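You operate a simulated robot arm through the tools that you are given. There is no shell and no other tool. Be economical: measure what you need, move in short steps, check, and stop when the job is done.

You are at the controls of a simulated two-armed robot. One attempt, no reset.

## Task
Brush the steel baking tray and carry the green dish on it to the kitchen table.
Fine: Brush the crumbs off with the green scrubbing brush and put it back; carry the tray with both hands, the dish on it. Pinch, break and dent nothing; leave nothing switched on. Set down upright: green scrubbing brush, what you pick out. What is to be rubbed or washed off counts as gone when no trace of it is left.

The check looks at the end state, three seconds after you hand in, the way a careful person would. Anything else that was tipped, shoved, dropped, spilled or broken makes it a failure.

## Robot
Two 7-joint arms with two-finger grippers on one trunk, on a base that drives. Base frame: it is fixed to the floor where the robot stands at the start and does not move with it; the origin is under the middle of the robot, x ahead of it, y to its left, z up; the surface under the hand at the start is at about z = 860. Readings come in mm, degrees, newtons and seconds.
The left shoulder is at the start at [85, 216, 1117], the right one opposite. With the tool pointing down near the work surface each hand reaches from about 300 to 820 mm from the robot's upright axis, wherever it stands, measured 20 degrees to its own side. Places, roughly: kitchen table top [800, 900, 800]; steel baking tray inside [500, -500, 900]. Payload 3.18 kg a hand.
The TCP of each hand is the grasp point between the finger pads, 30 mm short of the fingertips. In the tool frame z runs along the fingers and y along their closing line. Largest opening 144 mm; the body of the gripper starts 103 mm behind the TCP.
Orientation is told as [roll, pitch, yaw] about the base's x, y, z axes, in that order, counted from this pose: with the fingers straight down and closing along the base's y, the tool's x points along the base's -x, its y along +y and its z along -z.

## Interface
- The arms move only by the tool play_rows. It takes "left_rows", "right_rows" or both (then of equal length, played together; a hand with none holds still); each is a list that holds one entry, the list of rows, each a list of 7 numbers: the turn, a rotation vector about the tool's x, y, z in degrees, then the shift along the tool's x, y, z in mm, then the gripper command, from -1 (fully open) to 1 (shut), values between in proportion. In form: [[[rx, ry, rz, tx, ty, tz, fingers], ...]]. A call has 1 to 20 rows; each row is the pose to reach, as a shift and turn from the pose commanded when the call began, along the tool's axes at that moment. Rows are played at 5 a second. More than 50 mm and 8.6 degrees between two rows, or a gripper value outside its range, and nothing of the call is played. A pose out of reach is approached as far as the arm can. The call stops where the force on the tool passes 90 N (or 10 N more than at its start, if that is more) or the arm is blocked; 0.2 s more then pass. Each finger halts on what it meets, pressing with about 28 N; the grip force reading is that of the motor and also rises with nothing between the fingers. The clock runs only during rows and for 0.2 s after the last one: add rows that repeat a pose to give the fingers time. The reply holds the time, the measured pose of the TCP, the force on the tool along the base axes, the opening and the grip force, in the units named above and with some noise, with the torque about the TCP (base axes, N m) and any sound that the robot's microphone picked up.
- Cameras (640 x 400 px; columns grow to the right, rows downward): "scene" is now at [170.9, -37.7, 1294.3]; the picture's right is [-0.45, -0.89, 0.00], its down [-0.61, 0.31, -0.73] and it looks along [0.65, -0.33, -0.68] (base axes); focal length 214 px, centre (320, 200). "left" rides on the left gripper at [76, -16, -143] in its tool frame; the picture's right is [0.21, 0.98, 0.00], its down [-0.84, 0.18, -0.51] and it looks along [-0.50, 0.11, 0.86] (tool axes); focal length 218 px, centre (320, 200). "right" rides on the right gripper at [76, 16, -143] in its tool frame; the picture's right is [-0.21, 0.98, 0.00], its down [-0.84, -0.18, -0.51] and it looks along [-0.50, -0.11, 0.86] (tool axes); focal length 218 px, centre (320, 200). There is no depth. A picture from a camera that has moved, and an enlarged one, comes with that camera's place and axes in the base frame and with its lens.
- get_image(camera): a new picture of that camera. The clock stands still meanwhile.
- move_column(by): slides the trunk up (or, below 0, down) by that many mm; the arms and the scene camera ride with it, the base frame stays. It gives what a move gives, with no picture.
- roll_base(legs): drives the robot by 1 to 6 legs, each [ahead, left, turn to the left] in mm, mm and degrees, along the robot's own axes; the way and the turn of a leg run together, so that a leg with both is an arc; at most 1500 mm and 180 degrees a leg. The arms and the cameras ride along, it lands a little off, and it stops where it bumps. It gives what a move gives.
- turn_head(pan, tilt): turns the head with the scene camera to pan (to the left, within 80 degrees either way) and tilt (down, from -29 to 69), counted from straight ahead of the robot. It gives what a move gives.
- enlarge(camera, box): a new picture of the part [left, top, right, bottom] of that camera's present view, enlarged. The clock stands still meanwhile.
- finish_job(): hands the job in; it is judged then, once.

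Go step by step. Nothing tells you exact positions but the pictures and the camera data: compare them with the known pose of the tool, close in by small moves and look again before you grip or let go. The budget is 120 turns and 100 pictures, counting those below and the enlarged ones. Unless the task says otherwise, let go and move clear before handing in.

The tools are called after ">>>" by a JSON object that holds its "method" and its "body". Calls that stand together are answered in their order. play_rows: Moves the arms, as the interface text tells. Its arguments: {"type":"object","properties":{"left_rows":{"type":"array"},"right_rows":{"type":"array"}},"required":[]} The other tools are called the same way: move_column (by) slides the trunk up or down; roll_base (legs) drives the base; turn_head (pan, tilt) turns the head that bears the scene camera; get_image (camera) takes a picture; enlarge (camera, box) takes an enlarged picture of a part of a camera's view; finish_job () hands the job in.

At the start:

```text
clock: 0.0
left_eef_pos: [419.5, -4.6, 1178.6]
left_tcp_rot: [-0.1, 0.0, 0.2]
left_contact_force: [-0.2, -0.5, 0.3]
left_wrist_torque: [0.0, 0.01, 0.02]
left_gripper_width: 144.0
left_grip_force: 0.1
right_eef_pos: [414.0, -486.9, 1109.7]
right_tcp_rot: [0.1, -0.1, -0.1]
right_contact_force: [0.4, 0.3, 1.0]
right_wrist_torque: [0.01, 0.03, -0.01]
right_gripper_width: 144.3
right_grip_force: 0.1
trunk travel left (down, up): [-200.0, 169.0]
robot x, y, heading: [-2.0, -1.7, -0.0]
head pan, tilt: [-26.7, 42.9]
```

scene: 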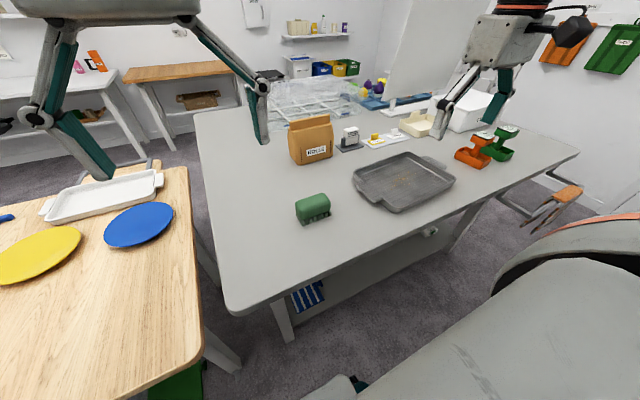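
right: 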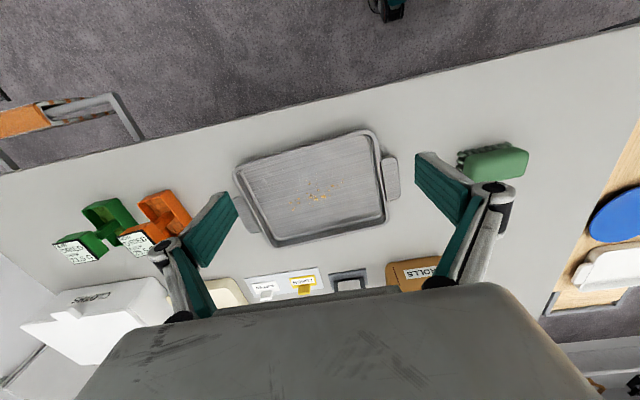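
left: 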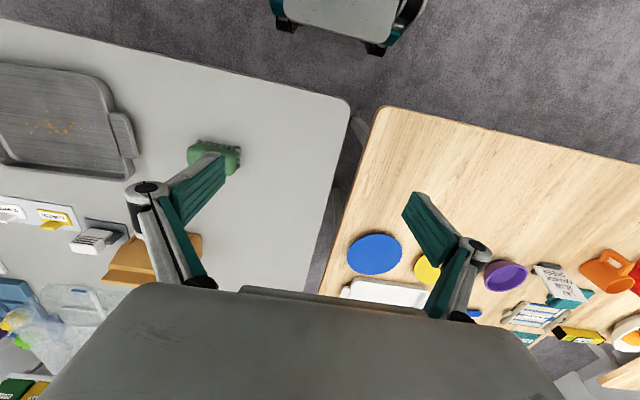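

I see the worktop with the tray (crumbs in it), a green brush and orange/green things right of the tray. I'll look closer first.

>>> {"method": "enlarge", "body": {"camera": "right", "box": [20, 160, 240, 300]}}

>>> {"method": "enlarge", "body": {"camera": "right", "box": [220, 120, 560, 300]}}

>>> {"method": "enlarge", "body": {"camera": "scene", "box": [280, 90, 540, 230]}}

>>> {"method": "enlarge", "body": {"camera": "left", "box": [330, 200, 640, 380]}}

```text
2.86 times, centred on (130, 230) of right
camera zoom: at [337.5, -468.4, 1252.0], right [0.21, 0.98, 0.0], down [0.84, -0.18, 0.51], along [0.5, -0.11, -0.86], focal length 624 px, centre (863, 114)
```

zoom: 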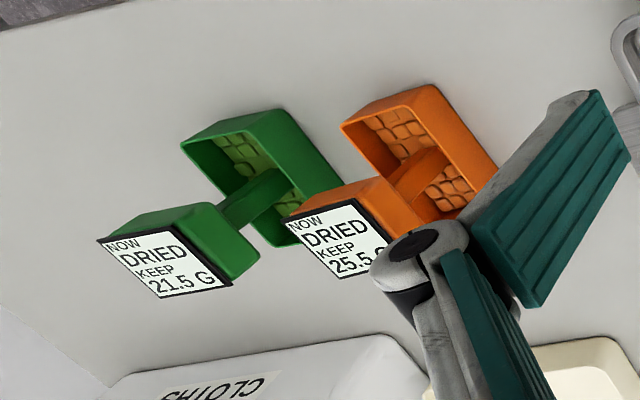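

```text
1.88 times, centred on (390, 210) of right
camera zoom: at [337.5, -468.4, 1252.0], right [0.21, 0.98, 0.0], down [0.84, -0.18, 0.51], along [0.5, -0.11, -0.86], focal length 411 px, centre (188, 181)
```

zoom: 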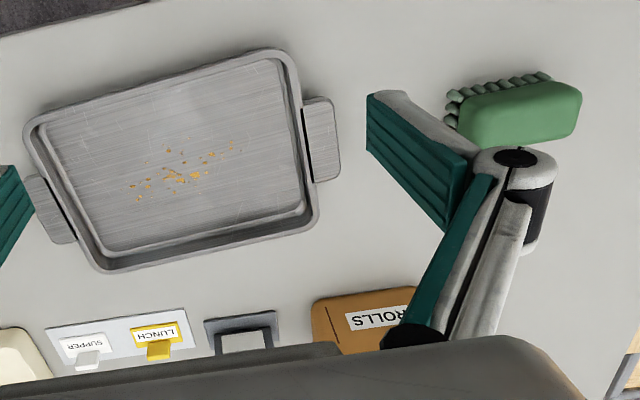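

```text
2.46 times, centred on (410, 160) of scene
camera zoom: at [170.9, -37.7, 1294.3], right [-0.45, -0.89, 0.0], down [-0.61, 0.31, -0.73], along [0.65, -0.33, -0.68], focal length 528 px, centre (98, 298)
```

zoom: 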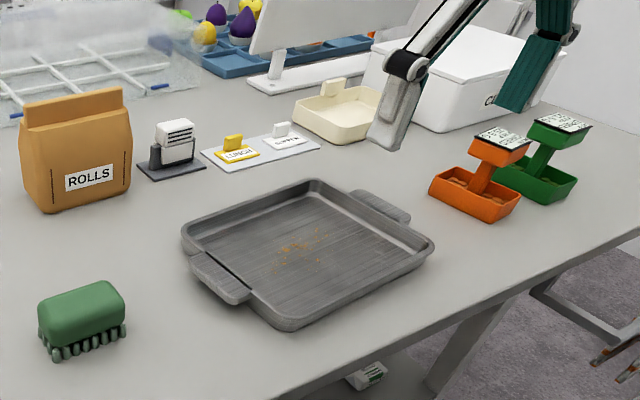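

```text
2.06 times, centred on (485, 290) of left
camera zoom: at [342.3, -21.2, 1320.5], right [-0.21, 0.98, 0.0], down [0.84, 0.18, 0.51], along [0.5, 0.11, -0.86], focal length 451 px, centre (-21, 14)
```

zoom: 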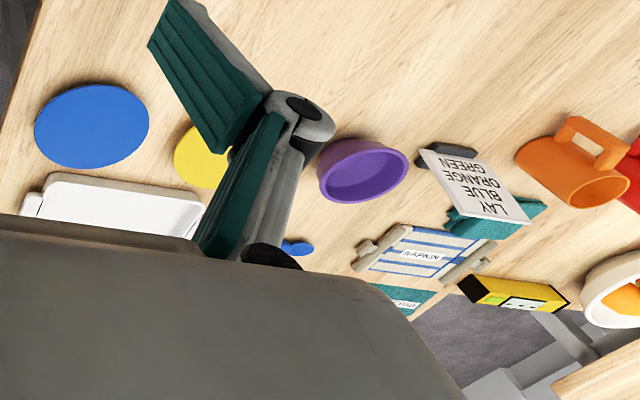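

I take the green dish to be the green tray-footed one right of the tray. Next I look around at the kitchen table and the rest before moving.

>>> {"method": "turn_head", "body": {"pan": 45, "tilt": 35}}

>>> {"method": "get_image", "body": {"camera": "scene"}}

>>> {"method": "turn_head", "body": {"pan": -50, "tilt": 40}}

>>> {"method": "get_image", "body": {"camera": "scene"}}

```text
clock: 1.4
left_eef_pos: [418.1, -4.8, 1178.3]
left_tcp_rot: [0.0, 0.0, 0.0]
left_contact_force: [0.5, -0.5, 0.5]
left_wrist_torque: [-0.01, 0.01, 0.0]
left_gripper_width: 144.2
left_grip_force: 0.0
right_eef_pos: [412.9, -486.4, 1111.4]
right_tcp_rot: [0.0, 0.0, -0.2]
right_contact_force: [-0.6, 0.3, -0.2]
right_wrist_torque: [0.03, 0.01, -0.01]
right_gripper_width: 143.8
right_grip_force: 0.1
trunk travel left (down, up): [-200.0, 169.0]
robot x, y, heading: [0.7, -0.3, -0.1]
head pan, tilt: [45.0, 35.0]
```

```text
92 pictures are left
camera scene: at [159.1, 61.7, 1306.1], right [0.71, -0.71, 0.0], down [-0.41, -0.41, -0.82], along [0.58, 0.58, -0.57], focal length 214 px, centre (320, 200)
```

scene: 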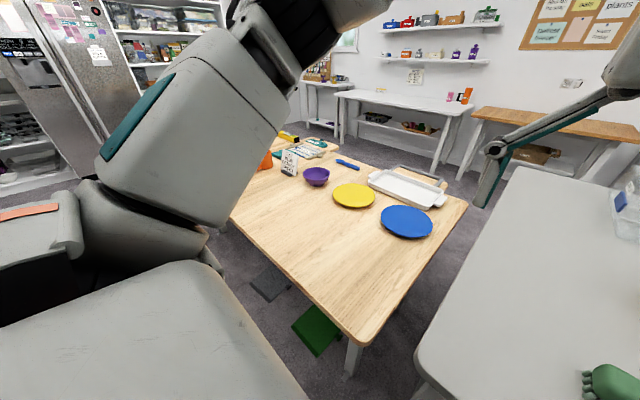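

```text
clock: 3.1
left_eef_pos: [419.7, -5.2, 1178.4]
left_tcp_rot: [-0.1, 0.0, 0.1]
left_contact_force: [-0.6, 0.2, -0.6]
left_wrist_torque: [-0.02, 0.0, -0.01]
left_gripper_width: 143.9
left_grip_force: 0.1
right_eef_pos: [413.3, -484.8, 1110.5]
right_tcp_rot: [-0.1, 0.0, -0.1]
right_contact_force: [0.2, -0.9, -0.4]
right_wrist_torque: [0.0, -0.07, 0.01]
right_gripper_width: 143.7
right_grip_force: 0.1
trunk travel left (down, up): [-200.0, 169.0]
robot x, y, heading: [3.3, 4.6, -0.0]
head pan, tilt: [-50.0, 40.0]
```

```text
91 pictures are left
camera scene: at [151.4, -65.6, 1298.6], right [-0.77, -0.64, 0.0], down [-0.41, 0.49, -0.77], along [0.49, -0.59, -0.64], focal length 214 px, centre (320, 200)
```

scene: 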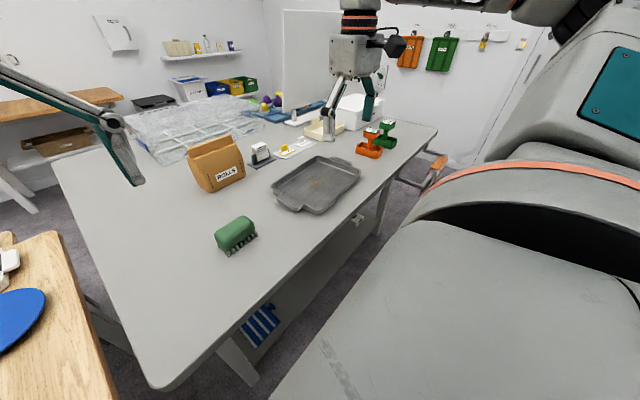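

Worktop at z≈860: brush about [540,-200], long along y, tray centre about [542,-523], crumbs around [545,-525]. I move the left hand aside and bring the right hand above the brush with the fingers closing along x.

>>> {"method": "play_rows", "body": {"right_rows": [[[0, 0, 7.5, -10, 23, 7, -1], [0, 0, 15, -20, 46, 14, -1], [0, 0, 22.5, -30, 69, 21, -1], [0, 0, 30, -40, 92, 28, -1], [0, 0, 37.5, -50, 115, 35, -1], [0, 0, 45, -60, 138, 42, -1], [0, 0, 52.5, -70, 161, 49, -1], [0, 0, 60, -80, 184, 56, -1], [0, 0, 67.5, -90, 207, 63, -1], [0, 0, 75, -100, 230, 70, -1], [0, 0, 82.5, -110, 253, 77, -1], [0, 0, 90, -120, 285, 80, -1]]], "left_rows": [[[0, 0, 0, 0, 20, 0, -1], [0, 0, 0, 0, 50, 0, -1], [0, 0, 0, 0, 80, 0, -1], [0, 0, 0, 0, 110, 0, -1], [0, 0, 0, 0, 140, 0, -1], [0, 0, 0, 0, 170, 0, -1], [0, 0, 0, 0, 200, 0, -1], [0, 0, 0, 0, 220, 0, -1], [0, 0, 0, 0, 240, 0, -1], [0, 0, 0, 0, 250, 0, -1], [0, 0, 0, 0, 250, 0, -1], [0, 0, 0, 0, 250, 0, -1]]]}}

>>> {"method": "get_image", "body": {"camera": "right"}}

>>> {"method": "turn_head", "body": {"pan": -30, "tilt": 45}}

>>> {"method": "get_image", "body": {"camera": "scene"}}

```text
clock: 5.7
left_eef_pos: [421.8, 244.6, 1174.7]
left_tcp_rot: [0.0, 0.3, 0.1]
left_contact_force: [0.5, 0.1, 0.4]
left_wrist_torque: [0.02, 0.13, -0.02]
left_gripper_width: 143.8
left_grip_force: 0.1
right_eef_pos: [640.8, -582.8, 1143.8]
right_tcp_rot: [-2.7, 2.4, -81.6]
right_contact_force: [1.5, -1.1, -1.0]
right_wrist_torque: [0.02, 0.17, 0.02]
right_gripper_width: 144.0
right_grip_force: 0.2
right hand out of reach, approached as far as the arm can: row 1, 3, 4, 5, 6, 7, 8, 9, 10, 11, 12
trunk travel left (down, up): [-200.0, 169.0]
robot x, y, heading: [-0.0, -4.2, -0.0]
head pan, tilt: [-50.0, 40.0]
```

```text
90 pictures are left
camera right: at [654.5, -509.2, 1287.4], right [1.0, -0.06, -0.05], down [-0.03, -0.88, 0.48], along [-0.08, -0.48, -0.88], focal length 218 px, centre (320, 200)
```

right: 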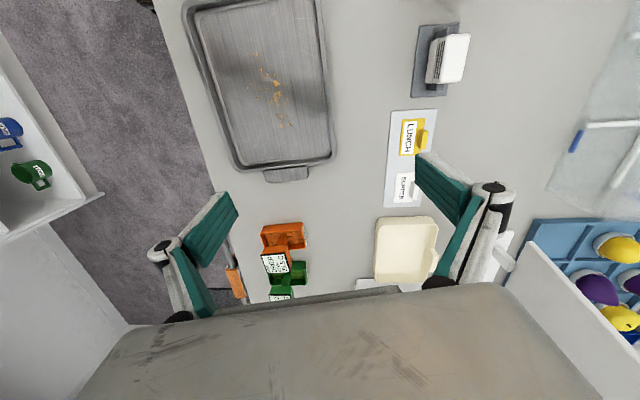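

```text
clock: 6.6
left_eef_pos: [419.4, 245.4, 1177.2]
left_tcp_rot: [-0.1, 0.0, 0.2]
left_contact_force: [-0.8, -0.9, 0.0]
left_wrist_torque: [0.04, -0.01, -0.01]
left_gripper_width: 143.9
left_grip_force: 0.0
right_eef_pos: [638.8, -583.3, 1148.0]
right_tcp_rot: [-2.4, 2.3, -81.5]
right_contact_force: [-0.7, -0.6, 0.4]
right_wrist_torque: [0.02, 0.0, 0.01]
right_gripper_width: 143.9
right_grip_force: 0.1
trunk travel left (down, up): [-200.0, 169.0]
robot x, y, heading: [-2.4, 1.9, -0.0]
head pan, tilt: [-30.0, 45.0]
```

```text
89 pictures are left
camera scene: at [166.9, -41.0, 1291.4], right [-0.5, -0.87, 0.0], down [-0.61, 0.35, -0.71], along [0.61, -0.35, -0.71], focal length 214 px, centre (320, 200)
```

scene: 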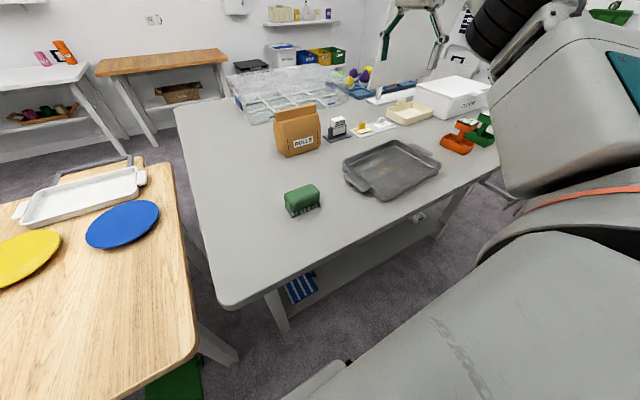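

The -90° yaw is out of the arm's reach, so I turn back to see where the commanded pose stands.

>>> {"method": "play_rows", "body": {"right_rows": [[[0, 0, -8, 0, 0, 0, -1], [0, 0, -16, 0, 0, 0, -1], [0, 0, -24, 0, 0, 0, -1], [0, 0, -32, 0, 0, 0, -1], [0, 0, -40, 0, 0, 0, -1], [0, 0, -48, 0, 0, 0, -1], [0, 0, -56, 0, 0, 0, -1], [0, 0, -64, 0, 0, 0, -1], [0, 0, -72, 0, 0, 0, -1], [0, 0, -80, 0, 0, 0, -1]]]}}

```text
clock: 8.8
left_eef_pos: [418.9, 245.8, 1176.8]
left_tcp_rot: [-0.1, 0.1, 0.2]
left_contact_force: [0.2, 0.0, -1.0]
left_wrist_torque: [-0.02, 0.02, -0.01]
left_gripper_width: 144.0
left_grip_force: 0.1
right_eef_pos: [648.6, -595.5, 1114.0]
right_tcp_rot: [1.9, 2.7, -1.3]
right_contact_force: [-0.5, -0.5, 0.7]
right_wrist_torque: [-0.05, 0.01, -0.01]
right_gripper_width: 144.1
right_grip_force: 0.0
right hand out of reach, approached as far as the arm can: row 3, 4, 5, 6, 7, 8, 9, 10
trunk travel left (down, up): [-200.0, 169.0]
robot x, y, heading: [2.1, -1.8, -0.0]
head pan, tilt: [-30.0, 45.0]
```

Orientation is back near neutral; I bring the right hand back inwards over the counter and level it.

>>> {"method": "play_rows", "body": {"right_rows": [[[0.2, -0.3, -0.1, 30, 10, 0, -1], [0.4, -0.5, -0.3, 60, 20, 0, -1], [0.6, -0.8, -0.4, 90, 30, 0, -1], [0.8, -1.1, -0.5, 120, 60, 0, -1], [1.0, -1.4, -0.7, 150, 90, 0, -1], [1.2, -1.7, -0.8, 180, 120, 0, -1], [1.4, -2.0, -0.9, 199, 160, 0, -1], [1.6, -2.3, -1.0, 199, 200, 0, -1], [1.9, -2.7, -1.3, 199, 240, 0, -1], [1.9, -2.7, -1.3, 199, 265, 0, -1], [1.9, -2.7, -1.3, 199, 265, 0, -1]]]}}

```text
clock: 11.2
left_eef_pos: [419.4, 244.3, 1178.5]
left_tcp_rot: [-0.1, 0.0, 0.1]
left_contact_force: [0.4, -0.8, -0.2]
left_wrist_torque: [0.05, -0.01, 0.02]
left_gripper_width: 144.1
left_grip_force: 0.1
right_eef_pos: [460.7, -367.0, 1150.2]
right_tcp_rot: [0.1, 0.3, 0.1]
right_contact_force: [0.5, -0.1, 0.3]
right_wrist_torque: [0.04, 0.01, 0.02]
right_gripper_width: 144.1
right_grip_force: 0.0
right hand out of reach, approached as far as the arm can: row 9, 10, 11
trunk travel left (down, up): [-200.0, 169.0]
robot x, y, heading: [0.9, 1.2, -0.1]
head pan, tilt: [-30.0, 45.0]
```

I lower the right hand to z≈1000 here (clear of everything) while turning the other way, +90° yaw.

>>> {"method": "play_rows", "body": {"right_rows": [[[0, 0, 0, 0, 0, 40, -1], [0, 0, 0, 0, 0, 80, -1], [0, 0, 0, 0, 0, 120, -1], [0, 0, -8, 0, 0, 140, -1], [0, 0, -16, 0, 0, 140, -1], [0, 0, -24, 0, 0, 140, -1], [0, 0, -32, 0, 0, 140, -1], [0, 0, -40, 0, 0, 140, -1], [0, 0, -48, 0, 0, 140, -1], [0, 0, -56, 0, 0, 140, -1], [0, 0, -64, 0, 0, 140, -1], [0, 0, -72, 0, 0, 140, -1], [0, 0, -80, 0, 0, 140, -1], [0, 0, -88, 0, 0, 140, -1]]]}}

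```text
clock: 14.2
left_eef_pos: [419.1, 245.7, 1177.3]
left_tcp_rot: [-0.1, 0.1, 0.0]
left_contact_force: [-0.4, -0.5, -0.2]
left_wrist_torque: [0.02, 0.0, -0.02]
left_gripper_width: 144.0
left_grip_force: 0.0
right_eef_pos: [460.7, -366.2, 1009.6]
right_tcp_rot: [-0.1, 0.0, 88.0]
right_contact_force: [-0.3, -0.1, -0.5]
right_wrist_torque: [0.02, -0.04, -0.01]
right_gripper_width: 143.6
right_grip_force: 0.0
right hand out of reach, approached as far as the arm can: row 1, 2, 3, 4
trunk travel left (down, up): [-200.0, 169.0]
robot x, y, heading: [0.3, -0.9, 0.1]
head pan, tilt: [-30.0, 45.0]
```

Now tool x = -y and tool y = -x in the base. I move over the brush and look.

>>> {"method": "play_rows", "body": {"right_rows": [[[0, 0, 0, -28, -14, 0, -1], [0, 0, 0, -56, -28, 0, -1], [0, 0, 0, -84, -42, 0, -1], [0, 0, 0, -112, -56, 0, -1], [0, 0, -2, -140, -70, 0, -1], [0, 0, -2, -161, -80, 0, -1]]]}}

>>> {"method": "get_image", "body": {"camera": "right"}}

>>> {"method": "enlarge", "body": {"camera": "scene", "box": [240, 100, 500, 240]}}

```text
clock: 15.6
left_eef_pos: [419.6, 245.9, 1176.1]
left_tcp_rot: [-0.1, 0.1, 0.1]
left_contact_force: [0.2, 0.1, 0.9]
left_wrist_torque: [0.0, 0.04, -0.01]
left_gripper_width: 143.9
left_grip_force: 0.0
right_eef_pos: [548.7, -210.3, 1007.9]
right_tcp_rot: [0.1, 0.0, 89.7]
right_contact_force: [-0.3, 0.3, 0.5]
right_wrist_torque: [0.01, 0.0, 0.02]
right_gripper_width: 144.1
right_grip_force: 0.0
trunk travel left (down, up): [-200.0, 169.0]
robot x, y, heading: [-2.6, 1.8, -0.2]
head pan, tilt: [-30.0, 45.0]
```

```text
88 pictures are left
camera right: at [533.0, -286.0, 1149.6], right [-0.98, 0.21, 0.0], down [0.18, 0.84, 0.51], along [0.11, 0.5, -0.86], focal length 218 px, centre (320, 200)
```

right: 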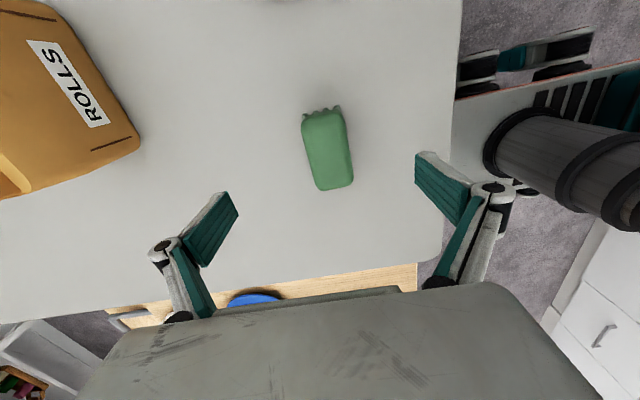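

```text
2.46 times, centred on (370, 170) of scene
camera zoom: at [167.9, -41.1, 1291.1], right [-0.5, -0.87, 0.0], down [-0.61, 0.35, -0.71], along [0.61, -0.35, -0.71], focal length 528 px, centre (197, 274)
```

zoom: 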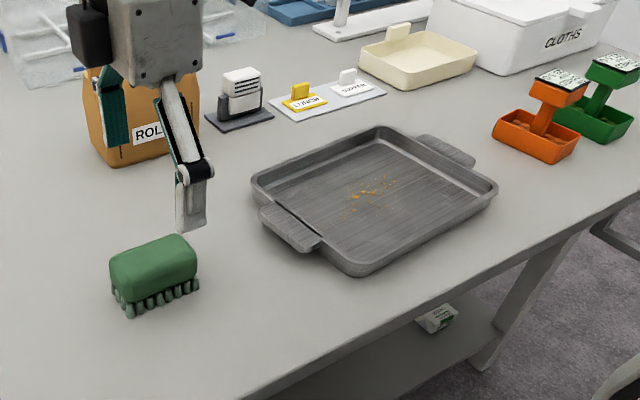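

Brush centre is about [541,-203], top about z 907, long along y, 46 wide. I descend with the fingers on either side of it.

>>> {"method": "play_rows", "body": {"right_rows": [[[0, 0, 1, -4, 4, 20, -0.6], [0, 0, 1.7, -7, 7, 50, -0.4], [0, 0, 1.7, -7, 7, 80, -0.4], [0, 0, 1.7, -7, 7, 100, -0.4], [0, 0, 1.7, -7, 7, 107, -0.4], [0, 0, 1.7, -7, 7, 107, -0.4]]]}}

>>> {"method": "get_image", "body": {"camera": "right"}}

>>> {"method": "enlarge", "body": {"camera": "scene", "box": [260, 140, 390, 230]}}

```text
clock: 17.0
left_eef_pos: [418.2, 245.3, 1176.8]
left_tcp_rot: [-0.1, 0.0, 0.1]
left_contact_force: [0.4, 0.6, 0.5]
left_wrist_torque: [-0.02, 0.0, -0.01]
left_gripper_width: 143.9
left_grip_force: 0.0
right_eef_pos: [540.8, -202.3, 901.6]
right_tcp_rot: [0.0, 0.0, 88.2]
right_contact_force: [-0.6, -0.7, -0.5]
right_wrist_torque: [0.0, -0.04, 0.01]
right_gripper_width: 100.6
right_grip_force: 0.0
trunk travel left (down, up): [-200.0, 169.0]
robot x, y, heading: [0.5, 2.5, 0.2]
head pan, tilt: [-30.0, 45.0]
```

```text
86 pictures are left
camera right: at [523.3, -275.9, 1042.7], right [-0.97, 0.24, 0.0], down [0.21, 0.84, 0.51], along [0.12, 0.49, -0.86], focal length 218 px, centre (320, 200)
```

right: 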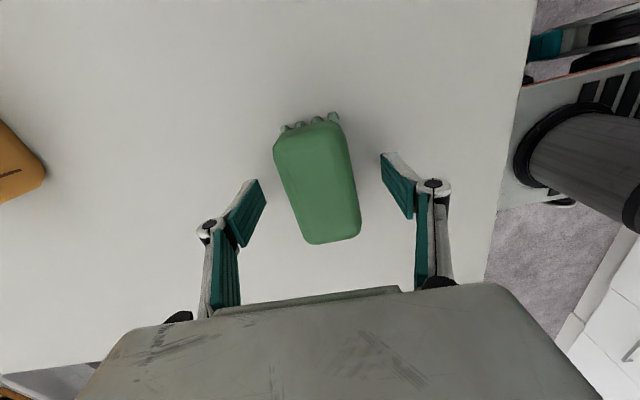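

```text
4.44 times, centred on (325, 185) of scene
camera zoom: at [167.1, -41.2, 1291.3], right [-0.5, -0.87, 0.0], down [-0.61, 0.35, -0.71], along [0.61, -0.35, -0.71], focal length 953 px, centre (298, 267)
```

zoom: 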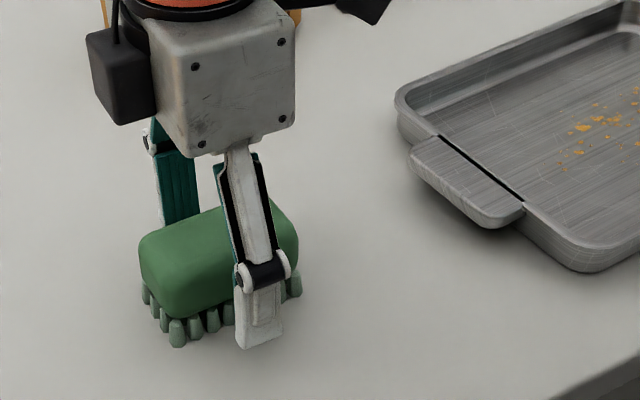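

Well straddled. A small centring, then a moderate grip.

>>> {"method": "play_rows", "body": {"right_rows": [[[0, 0, 1.5, 0, 2, 0, -0.3], [0, 0, 1.5, 0, 2, 0, 0.1], [0, 0, 1.5, 0, 2, 0, 0.3], [0, 0, 1.5, 0, 2, 0, 0.45], [0, 0, 1.5, 0, 2, 0, 0.5], [0, 0, 1.5, 0, 2, 0, 0.5]]]}}

```text
clock: 18.4
left_eef_pos: [419.8, 245.2, 1176.4]
left_tcp_rot: [-0.1, 0.0, 0.1]
left_contact_force: [-0.1, 0.0, 0.7]
left_wrist_torque: [-0.02, 0.01, -0.01]
left_gripper_width: 143.9
left_grip_force: 0.1
right_eef_pos: [539.1, -201.0, 902.7]
right_tcp_rot: [-0.1, 0.0, 86.6]
right_contact_force: [0.4, 0.0, 1.1]
right_wrist_torque: [0.01, 0.05, -0.05]
right_gripper_width: 49.2
right_grip_force: 28.0
trunk travel left (down, up): [-200.0, 169.0]
robot x, y, heading: [-0.5, -0.9, -0.2]
head pan, tilt: [-30.0, 45.0]
```

Brush held (49 mm). I lift it straight up and carry it over the tray.

>>> {"method": "play_rows", "body": {"right_rows": [[[0, 0, 0, 0, 0, -20, 0.5], [0, 0, 0, 0, 0, -60, 0.5], [0, 0, 0, 0, 0, -90, 0.5], [0, 0, 0, 40, -3, -90, 0.5], [0, 0, 0, 80, -6, -90, 0.5], [0, 0, 0, 120, -9, -90, 0.5], [0, 0, 0, 160, -12, -90, 0.5], [0, 0, 0, 200, -15, -90, 0.5], [0, 0, 0, 240, -19, -90, 0.5], [0, 0, 0, 280, -22, -90, 0.5], [0, 0, 0, 320, -24, -90, 0.5], [0, 0, 0, 320, -24, -90, 0.5]]]}}

>>> {"method": "get_image", "body": {"camera": "right"}}

>>> {"method": "enlarge", "body": {"camera": "scene", "box": [280, 90, 500, 230]}}

```text
clock: 21.0
left_eef_pos: [419.5, 245.7, 1177.3]
left_tcp_rot: [0.0, 0.0, 0.1]
left_contact_force: [-0.5, 0.4, -0.7]
left_wrist_torque: [-0.03, -0.01, 0.02]
left_gripper_width: 144.3
left_grip_force: 0.1
right_eef_pos: [548.4, -522.2, 991.7]
right_tcp_rot: [0.0, 0.0, 86.5]
right_contact_force: [0.2, 0.1, -0.2]
right_wrist_torque: [0.01, 0.0, 0.0]
right_gripper_width: 36.2
right_grip_force: 0.0
trunk travel left (down, up): [-200.0, 169.0]
robot x, y, heading: [1.1, -0.2, 0.1]
head pan, tilt: [-30.0, 45.0]
```

```text
84 pictures are left
camera right: at [527.2, -595.6, 1133.0], right [-0.96, 0.27, 0.0], down [0.23, 0.83, 0.51], along [0.13, 0.49, -0.86], focal length 218 px, centre (320, 200)
```

right: 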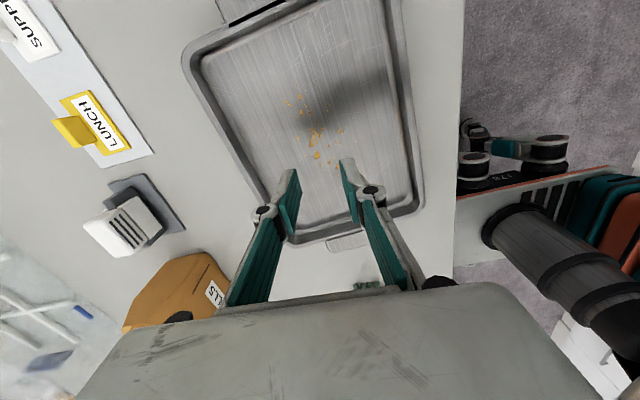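

```text
2.86 times, centred on (390, 160) of scene
camera zoom: at [167.1, -40.6, 1291.3], right [-0.5, -0.87, 0.0], down [-0.61, 0.35, -0.71], along [0.61, -0.35, -0.71], focal length 613 px, centre (120, 314)
```

zoom: 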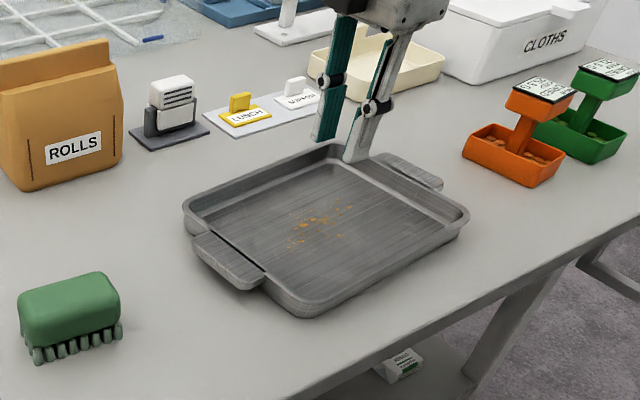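

The brush slipped from the grip and stayed at its place. I return to it, look, and take a lower and firmer hold.

>>> {"method": "play_rows", "body": {"right_rows": [[[0, 0, 0, -40, 3, 0, 0], [0, 0, 0, -80, 6, 0, -0.4], [0, 0, 0, -120, 9, 0, -0.4], [0, 0, 0, -160, 12, 0, -0.4], [0, 0, 0, -200, 15, 0, -0.4], [0, 0, 0, -240, 19, 0, -0.4], [0, 0, 0, -280, 22, 0, -0.4], [0, 0, 0, -320, 24, 0, -0.4], [0, 0, 0, -320, 24, 0, -0.4]]]}}

>>> {"method": "get_image", "body": {"camera": "right"}}

>>> {"method": "enlarge", "body": {"camera": "scene", "box": [260, 140, 390, 230]}}

```text
clock: 23.0
left_eef_pos: [419.3, 245.2, 1177.3]
left_tcp_rot: [0.0, 0.0, 0.1]
left_contact_force: [-0.8, 0.2, -0.3]
left_wrist_torque: [0.03, -0.02, 0.01]
left_gripper_width: 143.9
left_grip_force: 0.1
right_eef_pos: [539.0, -198.1, 992.8]
right_tcp_rot: [-0.1, -0.1, 86.6]
right_contact_force: [-0.4, 0.0, 0.3]
right_wrist_torque: [0.01, -0.01, 0.02]
right_gripper_width: 101.0
right_grip_force: 0.0
trunk travel left (down, up): [-200.0, 169.0]
robot x, y, heading: [0.5, 1.4, -0.0]
head pan, tilt: [-30.0, 45.0]
```

```text
82 pictures are left
camera right: at [517.4, -273.2, 1134.8], right [-0.96, 0.27, 0.0], down [0.23, 0.83, 0.51], along [0.14, 0.49, -0.86], focal length 218 px, centre (320, 200)
```

right: 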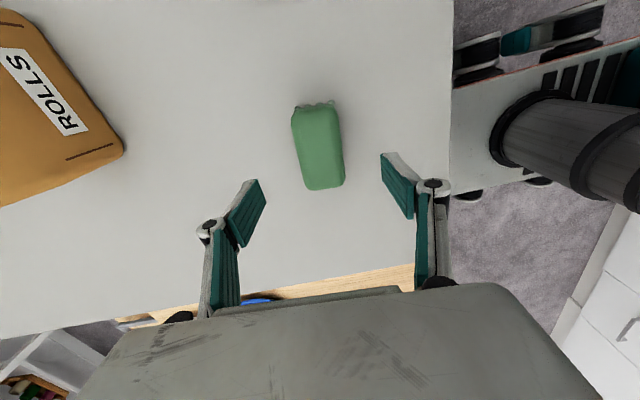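

```text
4.44 times, centred on (325, 185) of scene
camera zoom: at [166.4, -41.5, 1291.5], right [-0.5, -0.87, 0.0], down [-0.61, 0.35, -0.71], along [0.61, -0.35, -0.71], focal length 953 px, centre (298, 267)
```

zoom: 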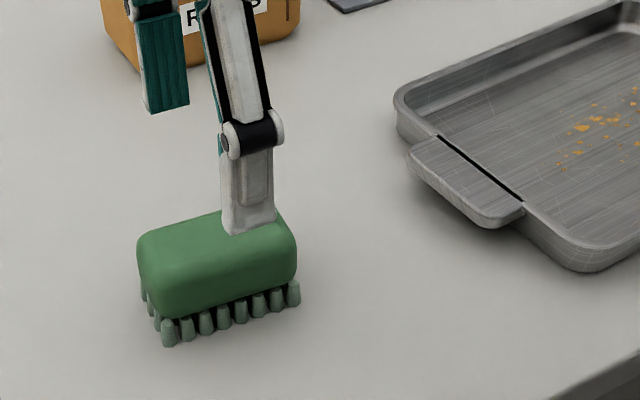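

Brush still upright at about [539,-203], yaw ~85°. I take it lower (TCP z≈893) and firmer, then test with a small slow lift.

>>> {"method": "play_rows", "body": {"right_rows": [[[0, 0, 1, 0, 0, 30, -0.4], [0, 0, 1.5, 2, 0, 60, -0.4], [0, 0, 1.5, 3, 0, 90, -0.4], [0, 0, 1.5, 3, 0, 99, -0.4], [0, 0, 1.5, 3, 0, 99, 0], [0, 0, 1.5, 3, 0, 99, 0.3], [0, 0, 1.5, 3, 0, 99, 0.6], [0, 0, 1.5, 3, 0, 99, 1], [0, 0, 1.5, 3, 0, 99, 1], [0, 0, 1.5, 3, 0, 99, 1]]]}}

>>> {"method": "play_rows", "body": {"right_rows": [[[0, 0, 0, 0, 0, -3, 1], [0, 0, 0, 0, 0, -6, 1], [0, 0, 0, 0, 0, -10, 1], [0, 0, 0, 0, 0, -15, 1], [0, 0, 0, 0, 0, -15, 1]]]}}

```text
clock: 25.2
left_eef_pos: [419.1, 244.6, 1177.3]
left_tcp_rot: [-0.1, 0.0, 0.1]
left_contact_force: [0.8, 0.5, -0.3]
left_wrist_torque: [0.0, -0.01, 0.02]
left_gripper_width: 144.1
left_grip_force: 0.0
right_eef_pos: [540.0, -203.3, 892.5]
right_tcp_rot: [0.0, -0.1, 85.1]
right_contact_force: [0.3, 0.4, -0.9]
right_wrist_torque: [-0.02, -0.02, -0.02]
right_gripper_width: 49.3
right_grip_force: 28.0
trunk travel left (down, up): [-200.0, 169.0]
robot x, y, heading: [-0.4, -0.7, -0.3]
head pan, tilt: [-30.0, 45.0]
```

```text
clock: 26.4
left_eef_pos: [419.2, 245.4, 1177.5]
left_tcp_rot: [-0.1, 0.1, 0.2]
left_contact_force: [0.2, -0.3, -0.3]
left_wrist_torque: [-0.02, -0.02, -0.03]
left_gripper_width: 144.0
left_grip_force: 0.0
right_eef_pos: [540.2, -204.4, 908.9]
right_tcp_rot: [-0.1, 0.0, 85.1]
right_contact_force: [0.8, -0.7, -0.9]
right_wrist_torque: [0.03, 0.01, -0.01]
right_gripper_width: 49.1
right_grip_force: 27.8
trunk travel left (down, up): [-200.0, 169.0]
robot x, y, heading: [-0.8, 0.0, 0.0]
head pan, tilt: [-30.0, 45.0]
```

>>> {"method": "enlarge", "body": {"camera": "scene", "box": [260, 140, 390, 230]}}

```text
4.44 times, centred on (325, 185) of scene
camera zoom: at [167.3, -41.2, 1291.3], right [-0.5, -0.87, 0.0], down [-0.61, 0.35, -0.71], along [0.61, -0.35, -0.71], focal length 953 px, centre (298, 267)
```

zoom: 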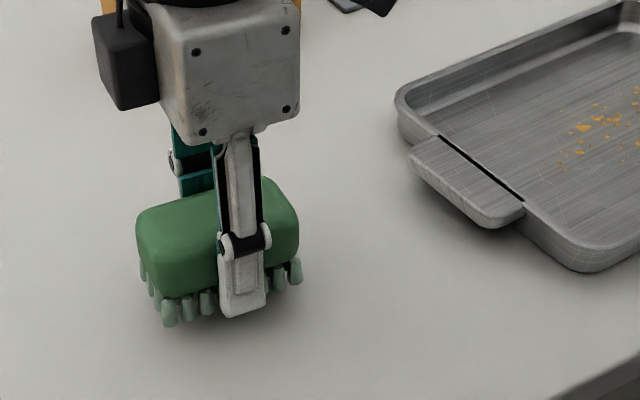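

It is held now. I lift it and carry it over the tray, aligning with the tray's sides.

>>> {"method": "play_rows", "body": {"right_rows": [[[0, 0, 0, 0, 0, -20, 1], [0, 0, 0, 0, 0, -45, 1], [0, 0, 0, 0, 0, -65, 1], [0, 0, -2, 25, -3, -65, 1], [0, 0, -4, 60, -6, -65, 1], [0, 0, -6, 95, -9, -65, 1], [0, 0, -8, 130, -13, -65, 1], [0, 0, -9, 165, -17, -65, 1], [0, 0, -9, 200, -21, -65, 1], [0, 0, -9, 235, -25, -65, 1], [0, 0, -9, 270, -29, -65, 1], [0, 0, -9, 300, -32, -65, 1], [0, 0, -9, 318, -33, -65, 1], [0, 0, -9, 318, -33, -65, 1]]]}}

>>> {"method": "get_image", "body": {"camera": "right"}}

>>> {"method": "enlarge", "body": {"camera": "scene", "box": [320, 90, 480, 210]}}

```text
clock: 29.4
left_eef_pos: [419.4, 245.8, 1176.1]
left_tcp_rot: [-0.1, 0.1, 0.2]
left_contact_force: [-0.2, -0.2, -1.0]
left_wrist_torque: [-0.01, -0.01, -0.01]
left_gripper_width: 144.0
left_grip_force: 0.1
right_eef_pos: [544.3, -524.7, 975.4]
right_tcp_rot: [0.0, -0.1, 94.1]
right_contact_force: [-1.1, -0.7, -0.9]
right_wrist_torque: [0.01, 0.01, 0.02]
right_gripper_width: 48.8
right_grip_force: 27.8
trunk travel left (down, up): [-200.0, 169.0]
robot x, y, heading: [-1.6, -0.9, 0.0]
head pan, tilt: [-30.0, 45.0]
```

```text
79 pictures are left
camera right: at [533.8, -601.8, 1115.6], right [-0.99, 0.14, 0.0], down [0.12, 0.85, 0.51], along [0.07, 0.5, -0.86], focal length 218 px, centre (320, 200)
```

right: 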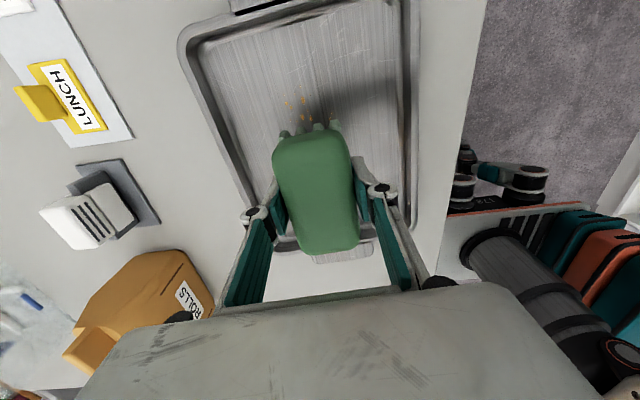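

```text
3.33 times, centred on (400, 150) of scene
camera zoom: at [167.3, -41.1, 1291.3], right [-0.5, -0.87, 0.0], down [-0.61, 0.35, -0.71], along [0.61, -0.35, -0.71], focal length 715 px, centre (53, 367)
```

zoom: 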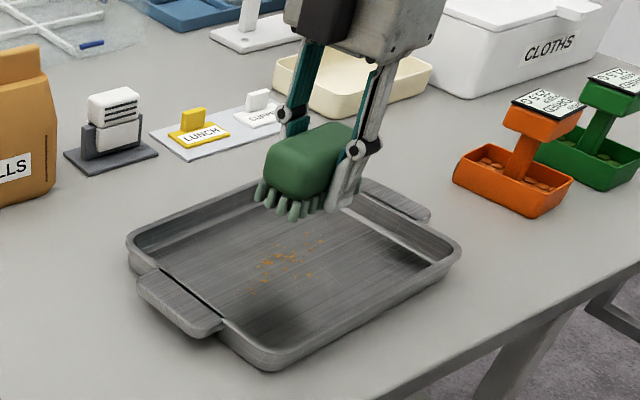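

Brush hangs upright over the crumbs. I lower it to just above the tray floor.

>>> {"method": "play_rows", "body": {"right_rows": [[[0, 0, 0, 0, 0, 25, 1], [0, 0, 0, 0, 0, 50, 1], [0, 0, 0, 0, 0, 65, 1], [0, 0, 0, 0, 0, 72, 1], [0, 0, 0, 0, 0, 72, 1]]]}}

>>> {"method": "play_rows", "body": {"right_rows": [[[0, 0, 0, 0, 0, 2, 1], [0, 0, 0, 0, 0, 4, 1], [0, 0, 0, 0, 0, 4, 1]]]}}

>>> {"method": "play_rows", "body": {"right_rows": [[[0, 0, 0, 0, 0, 1, 1], [0, 0, 0, 0, 0, 2, 1], [0, 0, 0, 0, 0, 2, 1]]]}}

```text
clock: 30.6
left_eef_pos: [418.6, 244.2, 1176.7]
left_tcp_rot: [0.0, 0.1, 0.1]
left_contact_force: [0.2, -0.3, -0.4]
left_wrist_torque: [0.0, -0.01, 0.0]
left_gripper_width: 143.9
left_grip_force: 0.1
right_eef_pos: [545.5, -523.0, 901.0]
right_tcp_rot: [0.0, -0.1, 94.2]
right_contact_force: [-0.2, 0.8, 0.1]
right_wrist_torque: [-0.06, 0.02, 0.01]
right_gripper_width: 49.5
right_grip_force: 28.2
trunk travel left (down, up): [-200.0, 169.0]
robot x, y, heading: [-1.1, 0.0, 0.1]
head pan, tilt: [-30.0, 45.0]
```

```text
clock: 31.4
left_eef_pos: [418.5, 244.6, 1177.1]
left_tcp_rot: [-0.1, 0.0, 0.1]
left_contact_force: [-0.1, 0.4, 0.6]
left_wrist_torque: [0.01, 0.01, -0.02]
left_gripper_width: 144.0
left_grip_force: 0.0
right_eef_pos: [546.2, -523.9, 898.3]
right_tcp_rot: [-0.1, 0.0, 94.0]
right_contact_force: [-0.1, -0.7, 8.4]
right_wrist_torque: [0.23, 0.18, 0.02]
right_gripper_width: 49.0
right_grip_force: 28.1
trunk travel left (down, up): [-200.0, 169.0]
robot x, y, heading: [2.7, -1.1, -0.1]
head pan, tilt: [-30.0, 45.0]
```

```text
clock: 32.2
left_eef_pos: [419.1, 245.4, 1178.1]
left_tcp_rot: [-0.1, -0.1, 0.1]
left_contact_force: [0.1, 0.5, -0.3]
left_wrist_torque: [-0.01, 0.01, 0.04]
left_gripper_width: 144.1
left_grip_force: 0.0
right_eef_pos: [545.9, -524.4, 896.9]
right_tcp_rot: [-0.2, 0.1, 94.2]
right_contact_force: [1.0, -5.6, 19.7]
right_wrist_torque: [-0.21, -0.03, -0.05]
right_gripper_width: 49.3
right_grip_force: 27.9
trunk travel left (down, up): [-200.0, 169.0]
robot x, y, heading: [3.1, 2.6, 0.1]
head pan, tilt: [-30.0, 45.0]
```

Contact at TCP z≈899; I back off to a light pressure and brush to and fro over the crumbs' patch.

>>> {"method": "play_rows", "body": {"right_rows": [[[0, 0, 0, 0, 0, -1.2, 1], [0, 0, 0, 8, 10, -1.2, 1], [0, 0, 0, 16, 22, -1.2, 1], [0, 0, 0, 25, 34, -1.2, 1], [0, 0, 0, 25, 20, -1.2, 1], [0, 0, 0, 25, 5, -1.2, 1], [0, 0, 0, 25, -10, -1.2, 1], [0, 0, 0, 25, -25, -1.2, 1], [0, 0, 0, 25, -36, -1.2, 1], [0, 0, 0, 10, -36, -1.2, 1], [0, 0, 0, -10, -36, -1.2, 1], [0, 0, 0, -32, -36, -1.2, 1], [0, 0, 0, -32, -20, -1.2, 1], [0, 0, 0, -32, -5, -1.2, 1], [0, 0, 0, -32, 10, -1.2, 1], [0, 0, 0, -32, 25, -1.2, 1], [0, 0, 0, -32, 34, -1.2, 1], [0, 0, 0, -15, 20, -1.2, 1], [0, 0, 0, 0, 0, -1.2, 1]]]}}

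>>> {"method": "enlarge", "body": {"camera": "scene", "box": [320, 90, 480, 210]}}

```text
clock: 36.2
left_eef_pos: [419.9, 244.4, 1176.5]
left_tcp_rot: [-0.1, 0.1, 0.2]
left_contact_force: [-0.2, 0.9, -0.4]
left_wrist_torque: [0.01, 0.01, -0.03]
left_gripper_width: 144.0
left_grip_force: 0.1
right_eef_pos: [544.1, -523.3, 896.7]
right_tcp_rot: [0.1, 0.1, 94.1]
right_contact_force: [-0.8, -0.1, -0.3]
right_wrist_torque: [0.03, 0.0, -0.02]
right_gripper_width: 49.1
right_grip_force: 27.9
trunk travel left (down, up): [-200.0, 169.0]
robot x, y, heading: [-0.3, -0.3, -0.1]
head pan, tilt: [-30.0, 45.0]
```

```text
3.33 times, centred on (400, 150) of scene
camera zoom: at [167.7, -41.3, 1291.1], right [-0.5, -0.87, 0.0], down [-0.61, 0.35, -0.71], along [0.61, -0.35, -0.71], focal length 715 px, centre (53, 367)
```

zoom: 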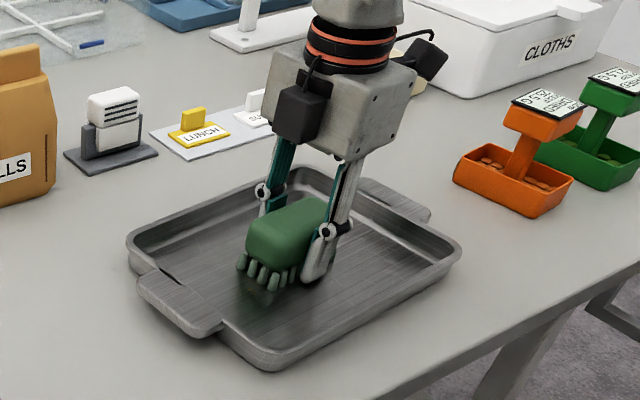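

The tray did not move and the crumbs seem gone; I lift the brush away to inspect.

>>> {"method": "play_rows", "body": {"right_rows": [[[0, 0, 0, 0, 0, -30, 1], [0, 0, 0, 0, 0, -75, 1], [0, 0, 0, -40, 0, -75, 1], [0, 0, 0, -80, 0, -75, 1], [0, 0, 0, -120, 0, -75, 1], [0, 0, 0, -160, 0, -75, 1], [0, 0, 0, -200, 0, -75, 1], [0, 0, 0, -200, 0, -75, 1]]]}}

>>> {"method": "enlarge", "body": {"camera": "scene", "box": [320, 100, 480, 210]}}

```text
clock: 38.0
left_eef_pos: [419.1, 244.1, 1177.1]
left_tcp_rot: [0.0, 0.0, 0.1]
left_contact_force: [-0.3, -0.1, 1.0]
left_wrist_torque: [-0.01, 0.01, -0.02]
left_gripper_width: 144.0
left_grip_force: 0.0
right_eef_pos: [531.0, -327.5, 970.5]
right_tcp_rot: [0.0, 0.1, 94.1]
right_contact_force: [0.0, 0.0, -1.4]
right_wrist_torque: [0.0, 0.02, -0.02]
right_gripper_width: 49.2
right_grip_force: 28.2
trunk travel left (down, up): [-200.0, 169.0]
robot x, y, heading: [-3.6, -0.1, 0.1]
head pan, tilt: [-30.0, 45.0]
```

```text
3.64 times, centred on (400, 155) of scene
camera zoom: at [167.1, -41.6, 1291.3], right [-0.5, -0.87, 0.0], down [-0.61, 0.35, -0.71], along [0.61, -0.35, -0.71], focal length 780 px, centre (29, 364)
```

zoom: 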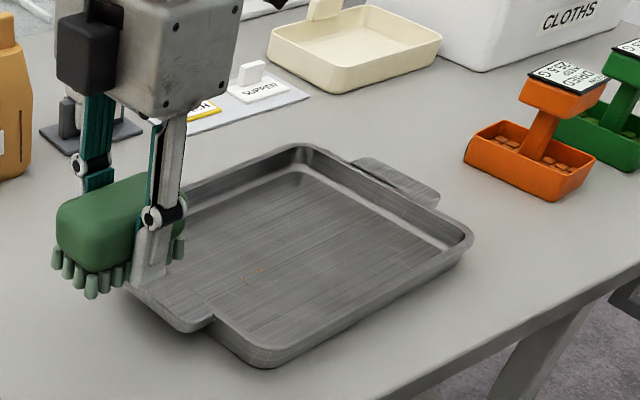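

A few specks seem to be left near [530,-475]; I look closer.

>>> {"method": "enlarge", "body": {"camera": "scene", "box": [360, 135, 440, 185]}}

>>> {"method": "get_image", "body": {"camera": "right"}}

```text
8.00 times, centred on (400, 160) of scene
camera zoom: at [167.1, -41.6, 1291.3], right [-0.5, -0.87, 0.0], down [-0.61, 0.35, -0.71], along [0.61, -0.35, -0.71], focal length 1716 px, centre (-320, 520)
```

zoom: 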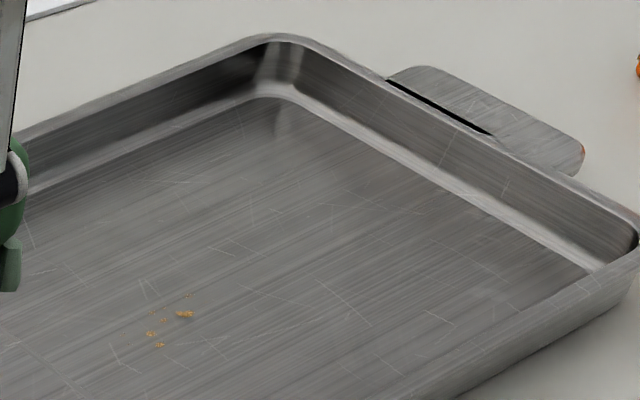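

```text
74 pictures are left
camera right: at [520.4, -404.0, 1111.1], right [-0.99, 0.14, 0.0], down [0.12, 0.85, 0.51], along [0.07, 0.5, -0.86], focal length 218 px, centre (320, 200)
```

right: 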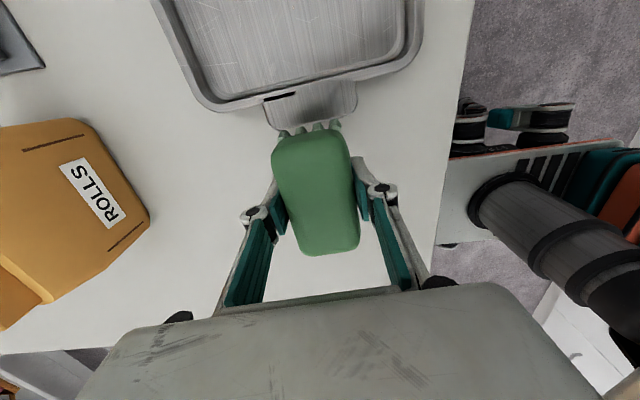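

Specks are left around [533,-475], and the brush has slid up a bit in my grip. I set it back at its place, regrip a little higher on it, then brush again.

>>> {"method": "play_rows", "body": {"right_rows": [[[0, 0, 2, -30, -4, 0, 1], [0, 0, 5, -60, -8, 0, 1], [0, 0, 7, -95, -13, 0, 1], [0, 0, 9, -123.5, -17, 0, 1], [0, 0, 9, -123.5, -17, 40, 1], [0, 0, 9, -123.5, -17, 65, 1], [0, 0, 9, -123.5, -17, 75, 1], [0, 0, 9, -123.5, -17, 75, 1]]]}}

>>> {"method": "play_rows", "body": {"right_rows": [[[0, 0, 0, 0, 0, 1.5, 1], [0, 0, 0, 0, 0, 1.5, 1]]]}}

>>> {"method": "enlarge", "body": {"camera": "scene", "box": [270, 150, 350, 220]}}

```text
clock: 39.8
left_eef_pos: [418.0, 245.3, 1176.0]
left_tcp_rot: [-0.1, 0.0, 0.1]
left_contact_force: [-0.6, 0.1, 0.0]
left_wrist_torque: [0.03, 0.03, 0.0]
left_gripper_width: 144.1
left_grip_force: 0.1
right_eef_pos: [538.0, -200.7, 895.4]
right_tcp_rot: [0.0, 0.0, 85.1]
right_contact_force: [0.1, 0.0, 0.3]
right_wrist_torque: [0.01, -0.02, 0.02]
right_gripper_width: 48.9
right_grip_force: 28.4
trunk travel left (down, up): [-200.0, 169.0]
robot x, y, heading: [-0.6, 0.1, 0.3]
head pan, tilt: [-30.0, 45.0]
```

```text
clock: 40.4
left_eef_pos: [418.8, 245.7, 1177.7]
left_tcp_rot: [-0.2, 0.0, 0.1]
left_contact_force: [-0.2, -0.8, 0.1]
left_wrist_torque: [0.03, -0.02, 0.04]
left_gripper_width: 144.0
left_grip_force: 0.0
right_eef_pos: [536.7, -201.0, 893.8]
right_tcp_rot: [0.0, 0.0, 85.2]
right_contact_force: [0.0, -0.2, -0.2]
right_wrist_torque: [0.02, -0.01, 0.04]
right_gripper_width: 49.3
right_grip_force: 27.9
trunk travel left (down, up): [-200.0, 169.0]
robot x, y, heading: [-1.1, 1.3, -0.1]
head pan, tilt: [-30.0, 45.0]
```

```text
5.71 times, centred on (310, 185) of scene
camera zoom: at [167.2, -41.2, 1291.3], right [-0.5, -0.87, 0.0], down [-0.61, 0.35, -0.71], along [0.61, -0.35, -0.71], focal length 1226 px, centre (377, 286)
```

zoom: 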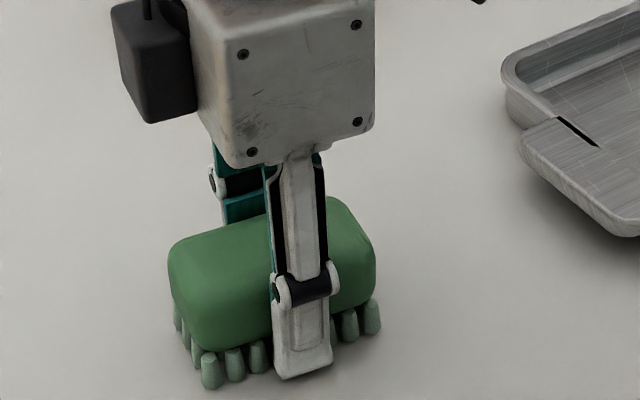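

>>> {"method": "play_rows", "body": {"right_rows": [[[0, 0, 0, 0, 0, 1, 1], [0, 0, 0, 0, 0, 2, 1], [0, 0, 0, 0, 0, 2, 1]]]}}

```text
clock: 41.2
left_eef_pos: [419.2, 244.4, 1176.7]
left_tcp_rot: [0.0, 0.0, 0.1]
left_contact_force: [-0.9, 0.1, -0.7]
left_wrist_torque: [0.02, -0.01, 0.02]
left_gripper_width: 144.0
left_grip_force: 0.0
right_eef_pos: [537.8, -200.3, 893.4]
right_tcp_rot: [0.0, 0.0, 85.0]
right_contact_force: [-0.8, -0.5, -0.5]
right_wrist_torque: [-0.02, -0.01, -0.02]
right_gripper_width: 49.0
right_grip_force: 27.9
trunk travel left (down, up): [-200.0, 169.0]
robot x, y, heading: [2.8, -1.6, 0.1]
head pan, tilt: [-30.0, 45.0]
```

>>> {"method": "play_rows", "body": {"right_rows": [[[0, 0, 0, 0, 0, 1, 1], [0, 0, 0, 0, 0, 1, 1]]]}}

>>> {"method": "play_rows", "body": {"right_rows": [[[0, 0, 0, 0, 0, 1, 1], [0, 0, 0, 0, 0, 1, 1]]]}}

```text
clock: 41.8
left_eef_pos: [418.3, 244.9, 1176.9]
left_tcp_rot: [-0.1, 0.0, 0.1]
left_contact_force: [0.6, -0.4, 0.8]
left_wrist_torque: [0.01, -0.02, -0.02]
left_gripper_width: 144.0
left_grip_force: 0.0
right_eef_pos: [538.0, -200.1, 891.2]
right_tcp_rot: [0.0, 0.0, 85.1]
right_contact_force: [-0.5, -0.3, 1.5]
right_wrist_torque: [-0.11, -0.05, 0.0]
right_gripper_width: 49.3
right_grip_force: 28.5
trunk travel left (down, up): [-200.0, 169.0]
robot x, y, heading: [3.0, -0.5, -0.2]
head pan, tilt: [-30.0, 45.0]
```

```text
clock: 42.4
left_eef_pos: [418.4, 246.2, 1177.5]
left_tcp_rot: [0.0, 0.0, 0.1]
left_contact_force: [0.0, 0.6, -0.1]
left_wrist_torque: [0.03, 0.01, 0.01]
left_gripper_width: 143.6
left_grip_force: 0.1
right_eef_pos: [537.9, -201.1, 891.9]
right_tcp_rot: [-0.1, 0.0, 85.0]
right_contact_force: [-2.3, 1.4, 8.9]
right_wrist_torque: [-0.13, 0.04, -0.01]
right_gripper_width: 49.4
right_grip_force: 28.3
trunk travel left (down, up): [-200.0, 169.0]
robot x, y, heading: [2.1, -1.3, 0.2]
head pan, tilt: [-30.0, 45.0]
```

Down on the table. I open, go up 5 mm and close again.

>>> {"method": "play_rows", "body": {"right_rows": [[[0, 0, 0, 0, 0, -1, 0.9], [0, 0, 0, 0, 0, -1, 0.2], [0, 0, 0, 0, 0, -3, 0], [0, 0, 0, 0, 0, -6, 0], [0, 0, 0, 0, 0, -6, 0.3], [0, 0, 0, 0, 0, -6, 0.6], [0, 0, 0, 0, 0, -6, 1], [0, 0, 0, 0, 0, -6, 1], [0, 0, 0, 0, 0, -6, 1]]]}}

>>> {"method": "play_rows", "body": {"right_rows": [[[0, 0, 0, 0, 0, -4, 1], [0, 0, 0, 0, 0, -10, 1], [0, 0, 0, 0, 0, -20, 1], [0, 0, 0, 0, 0, -20, 1]]]}}

>>> {"method": "enlarge", "body": {"camera": "scene", "box": [270, 150, 350, 220]}}

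```text
clock: 44.4
left_eef_pos: [418.1, 244.8, 1177.5]
left_tcp_rot: [-0.2, 0.0, 0.2]
left_contact_force: [-0.5, -0.1, 0.1]
left_wrist_torque: [0.02, -0.02, 0.03]
left_gripper_width: 144.1
left_grip_force: 0.1
right_eef_pos: [538.6, -201.3, 896.6]
right_tcp_rot: [-0.1, 0.0, 85.1]
right_contact_force: [0.3, 0.3, 0.3]
right_wrist_torque: [-0.01, 0.0, 0.02]
right_gripper_width: 49.1
right_grip_force: 28.0
trunk travel left (down, up): [-200.0, 169.0]
robot x, y, heading: [-1.5, 4.0, 0.1]
head pan, tilt: [-30.0, 45.0]
```

```text
clock: 45.4
left_eef_pos: [418.4, 245.5, 1177.6]
left_tcp_rot: [-0.1, 0.0, 0.1]
left_contact_force: [-0.2, 0.1, -0.1]
left_wrist_torque: [-0.01, -0.02, -0.05]
left_gripper_width: 144.1
left_grip_force: 0.1
right_eef_pos: [537.7, -201.8, 916.0]
right_tcp_rot: [0.0, 0.0, 85.1]
right_contact_force: [0.2, 0.1, 0.0]
right_wrist_torque: [0.04, 0.02, 0.02]
right_gripper_width: 49.4
right_grip_force: 28.0
trunk travel left (down, up): [-200.0, 169.0]
robot x, y, heading: [-3.2, 3.4, -0.2]
head pan, tilt: [-30.0, 45.0]
```

```text
5.71 times, centred on (310, 185) of scene
camera zoom: at [167.4, -41.2, 1291.2], right [-0.5, -0.87, 0.0], down [-0.61, 0.35, -0.71], along [0.61, -0.35, -0.71], focal length 1226 px, centre (377, 286)
```

zoom: 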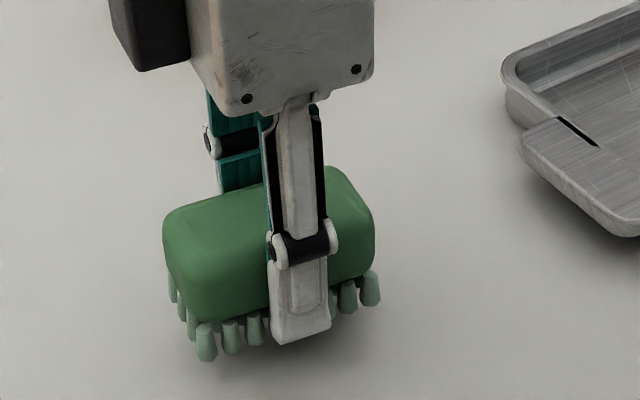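

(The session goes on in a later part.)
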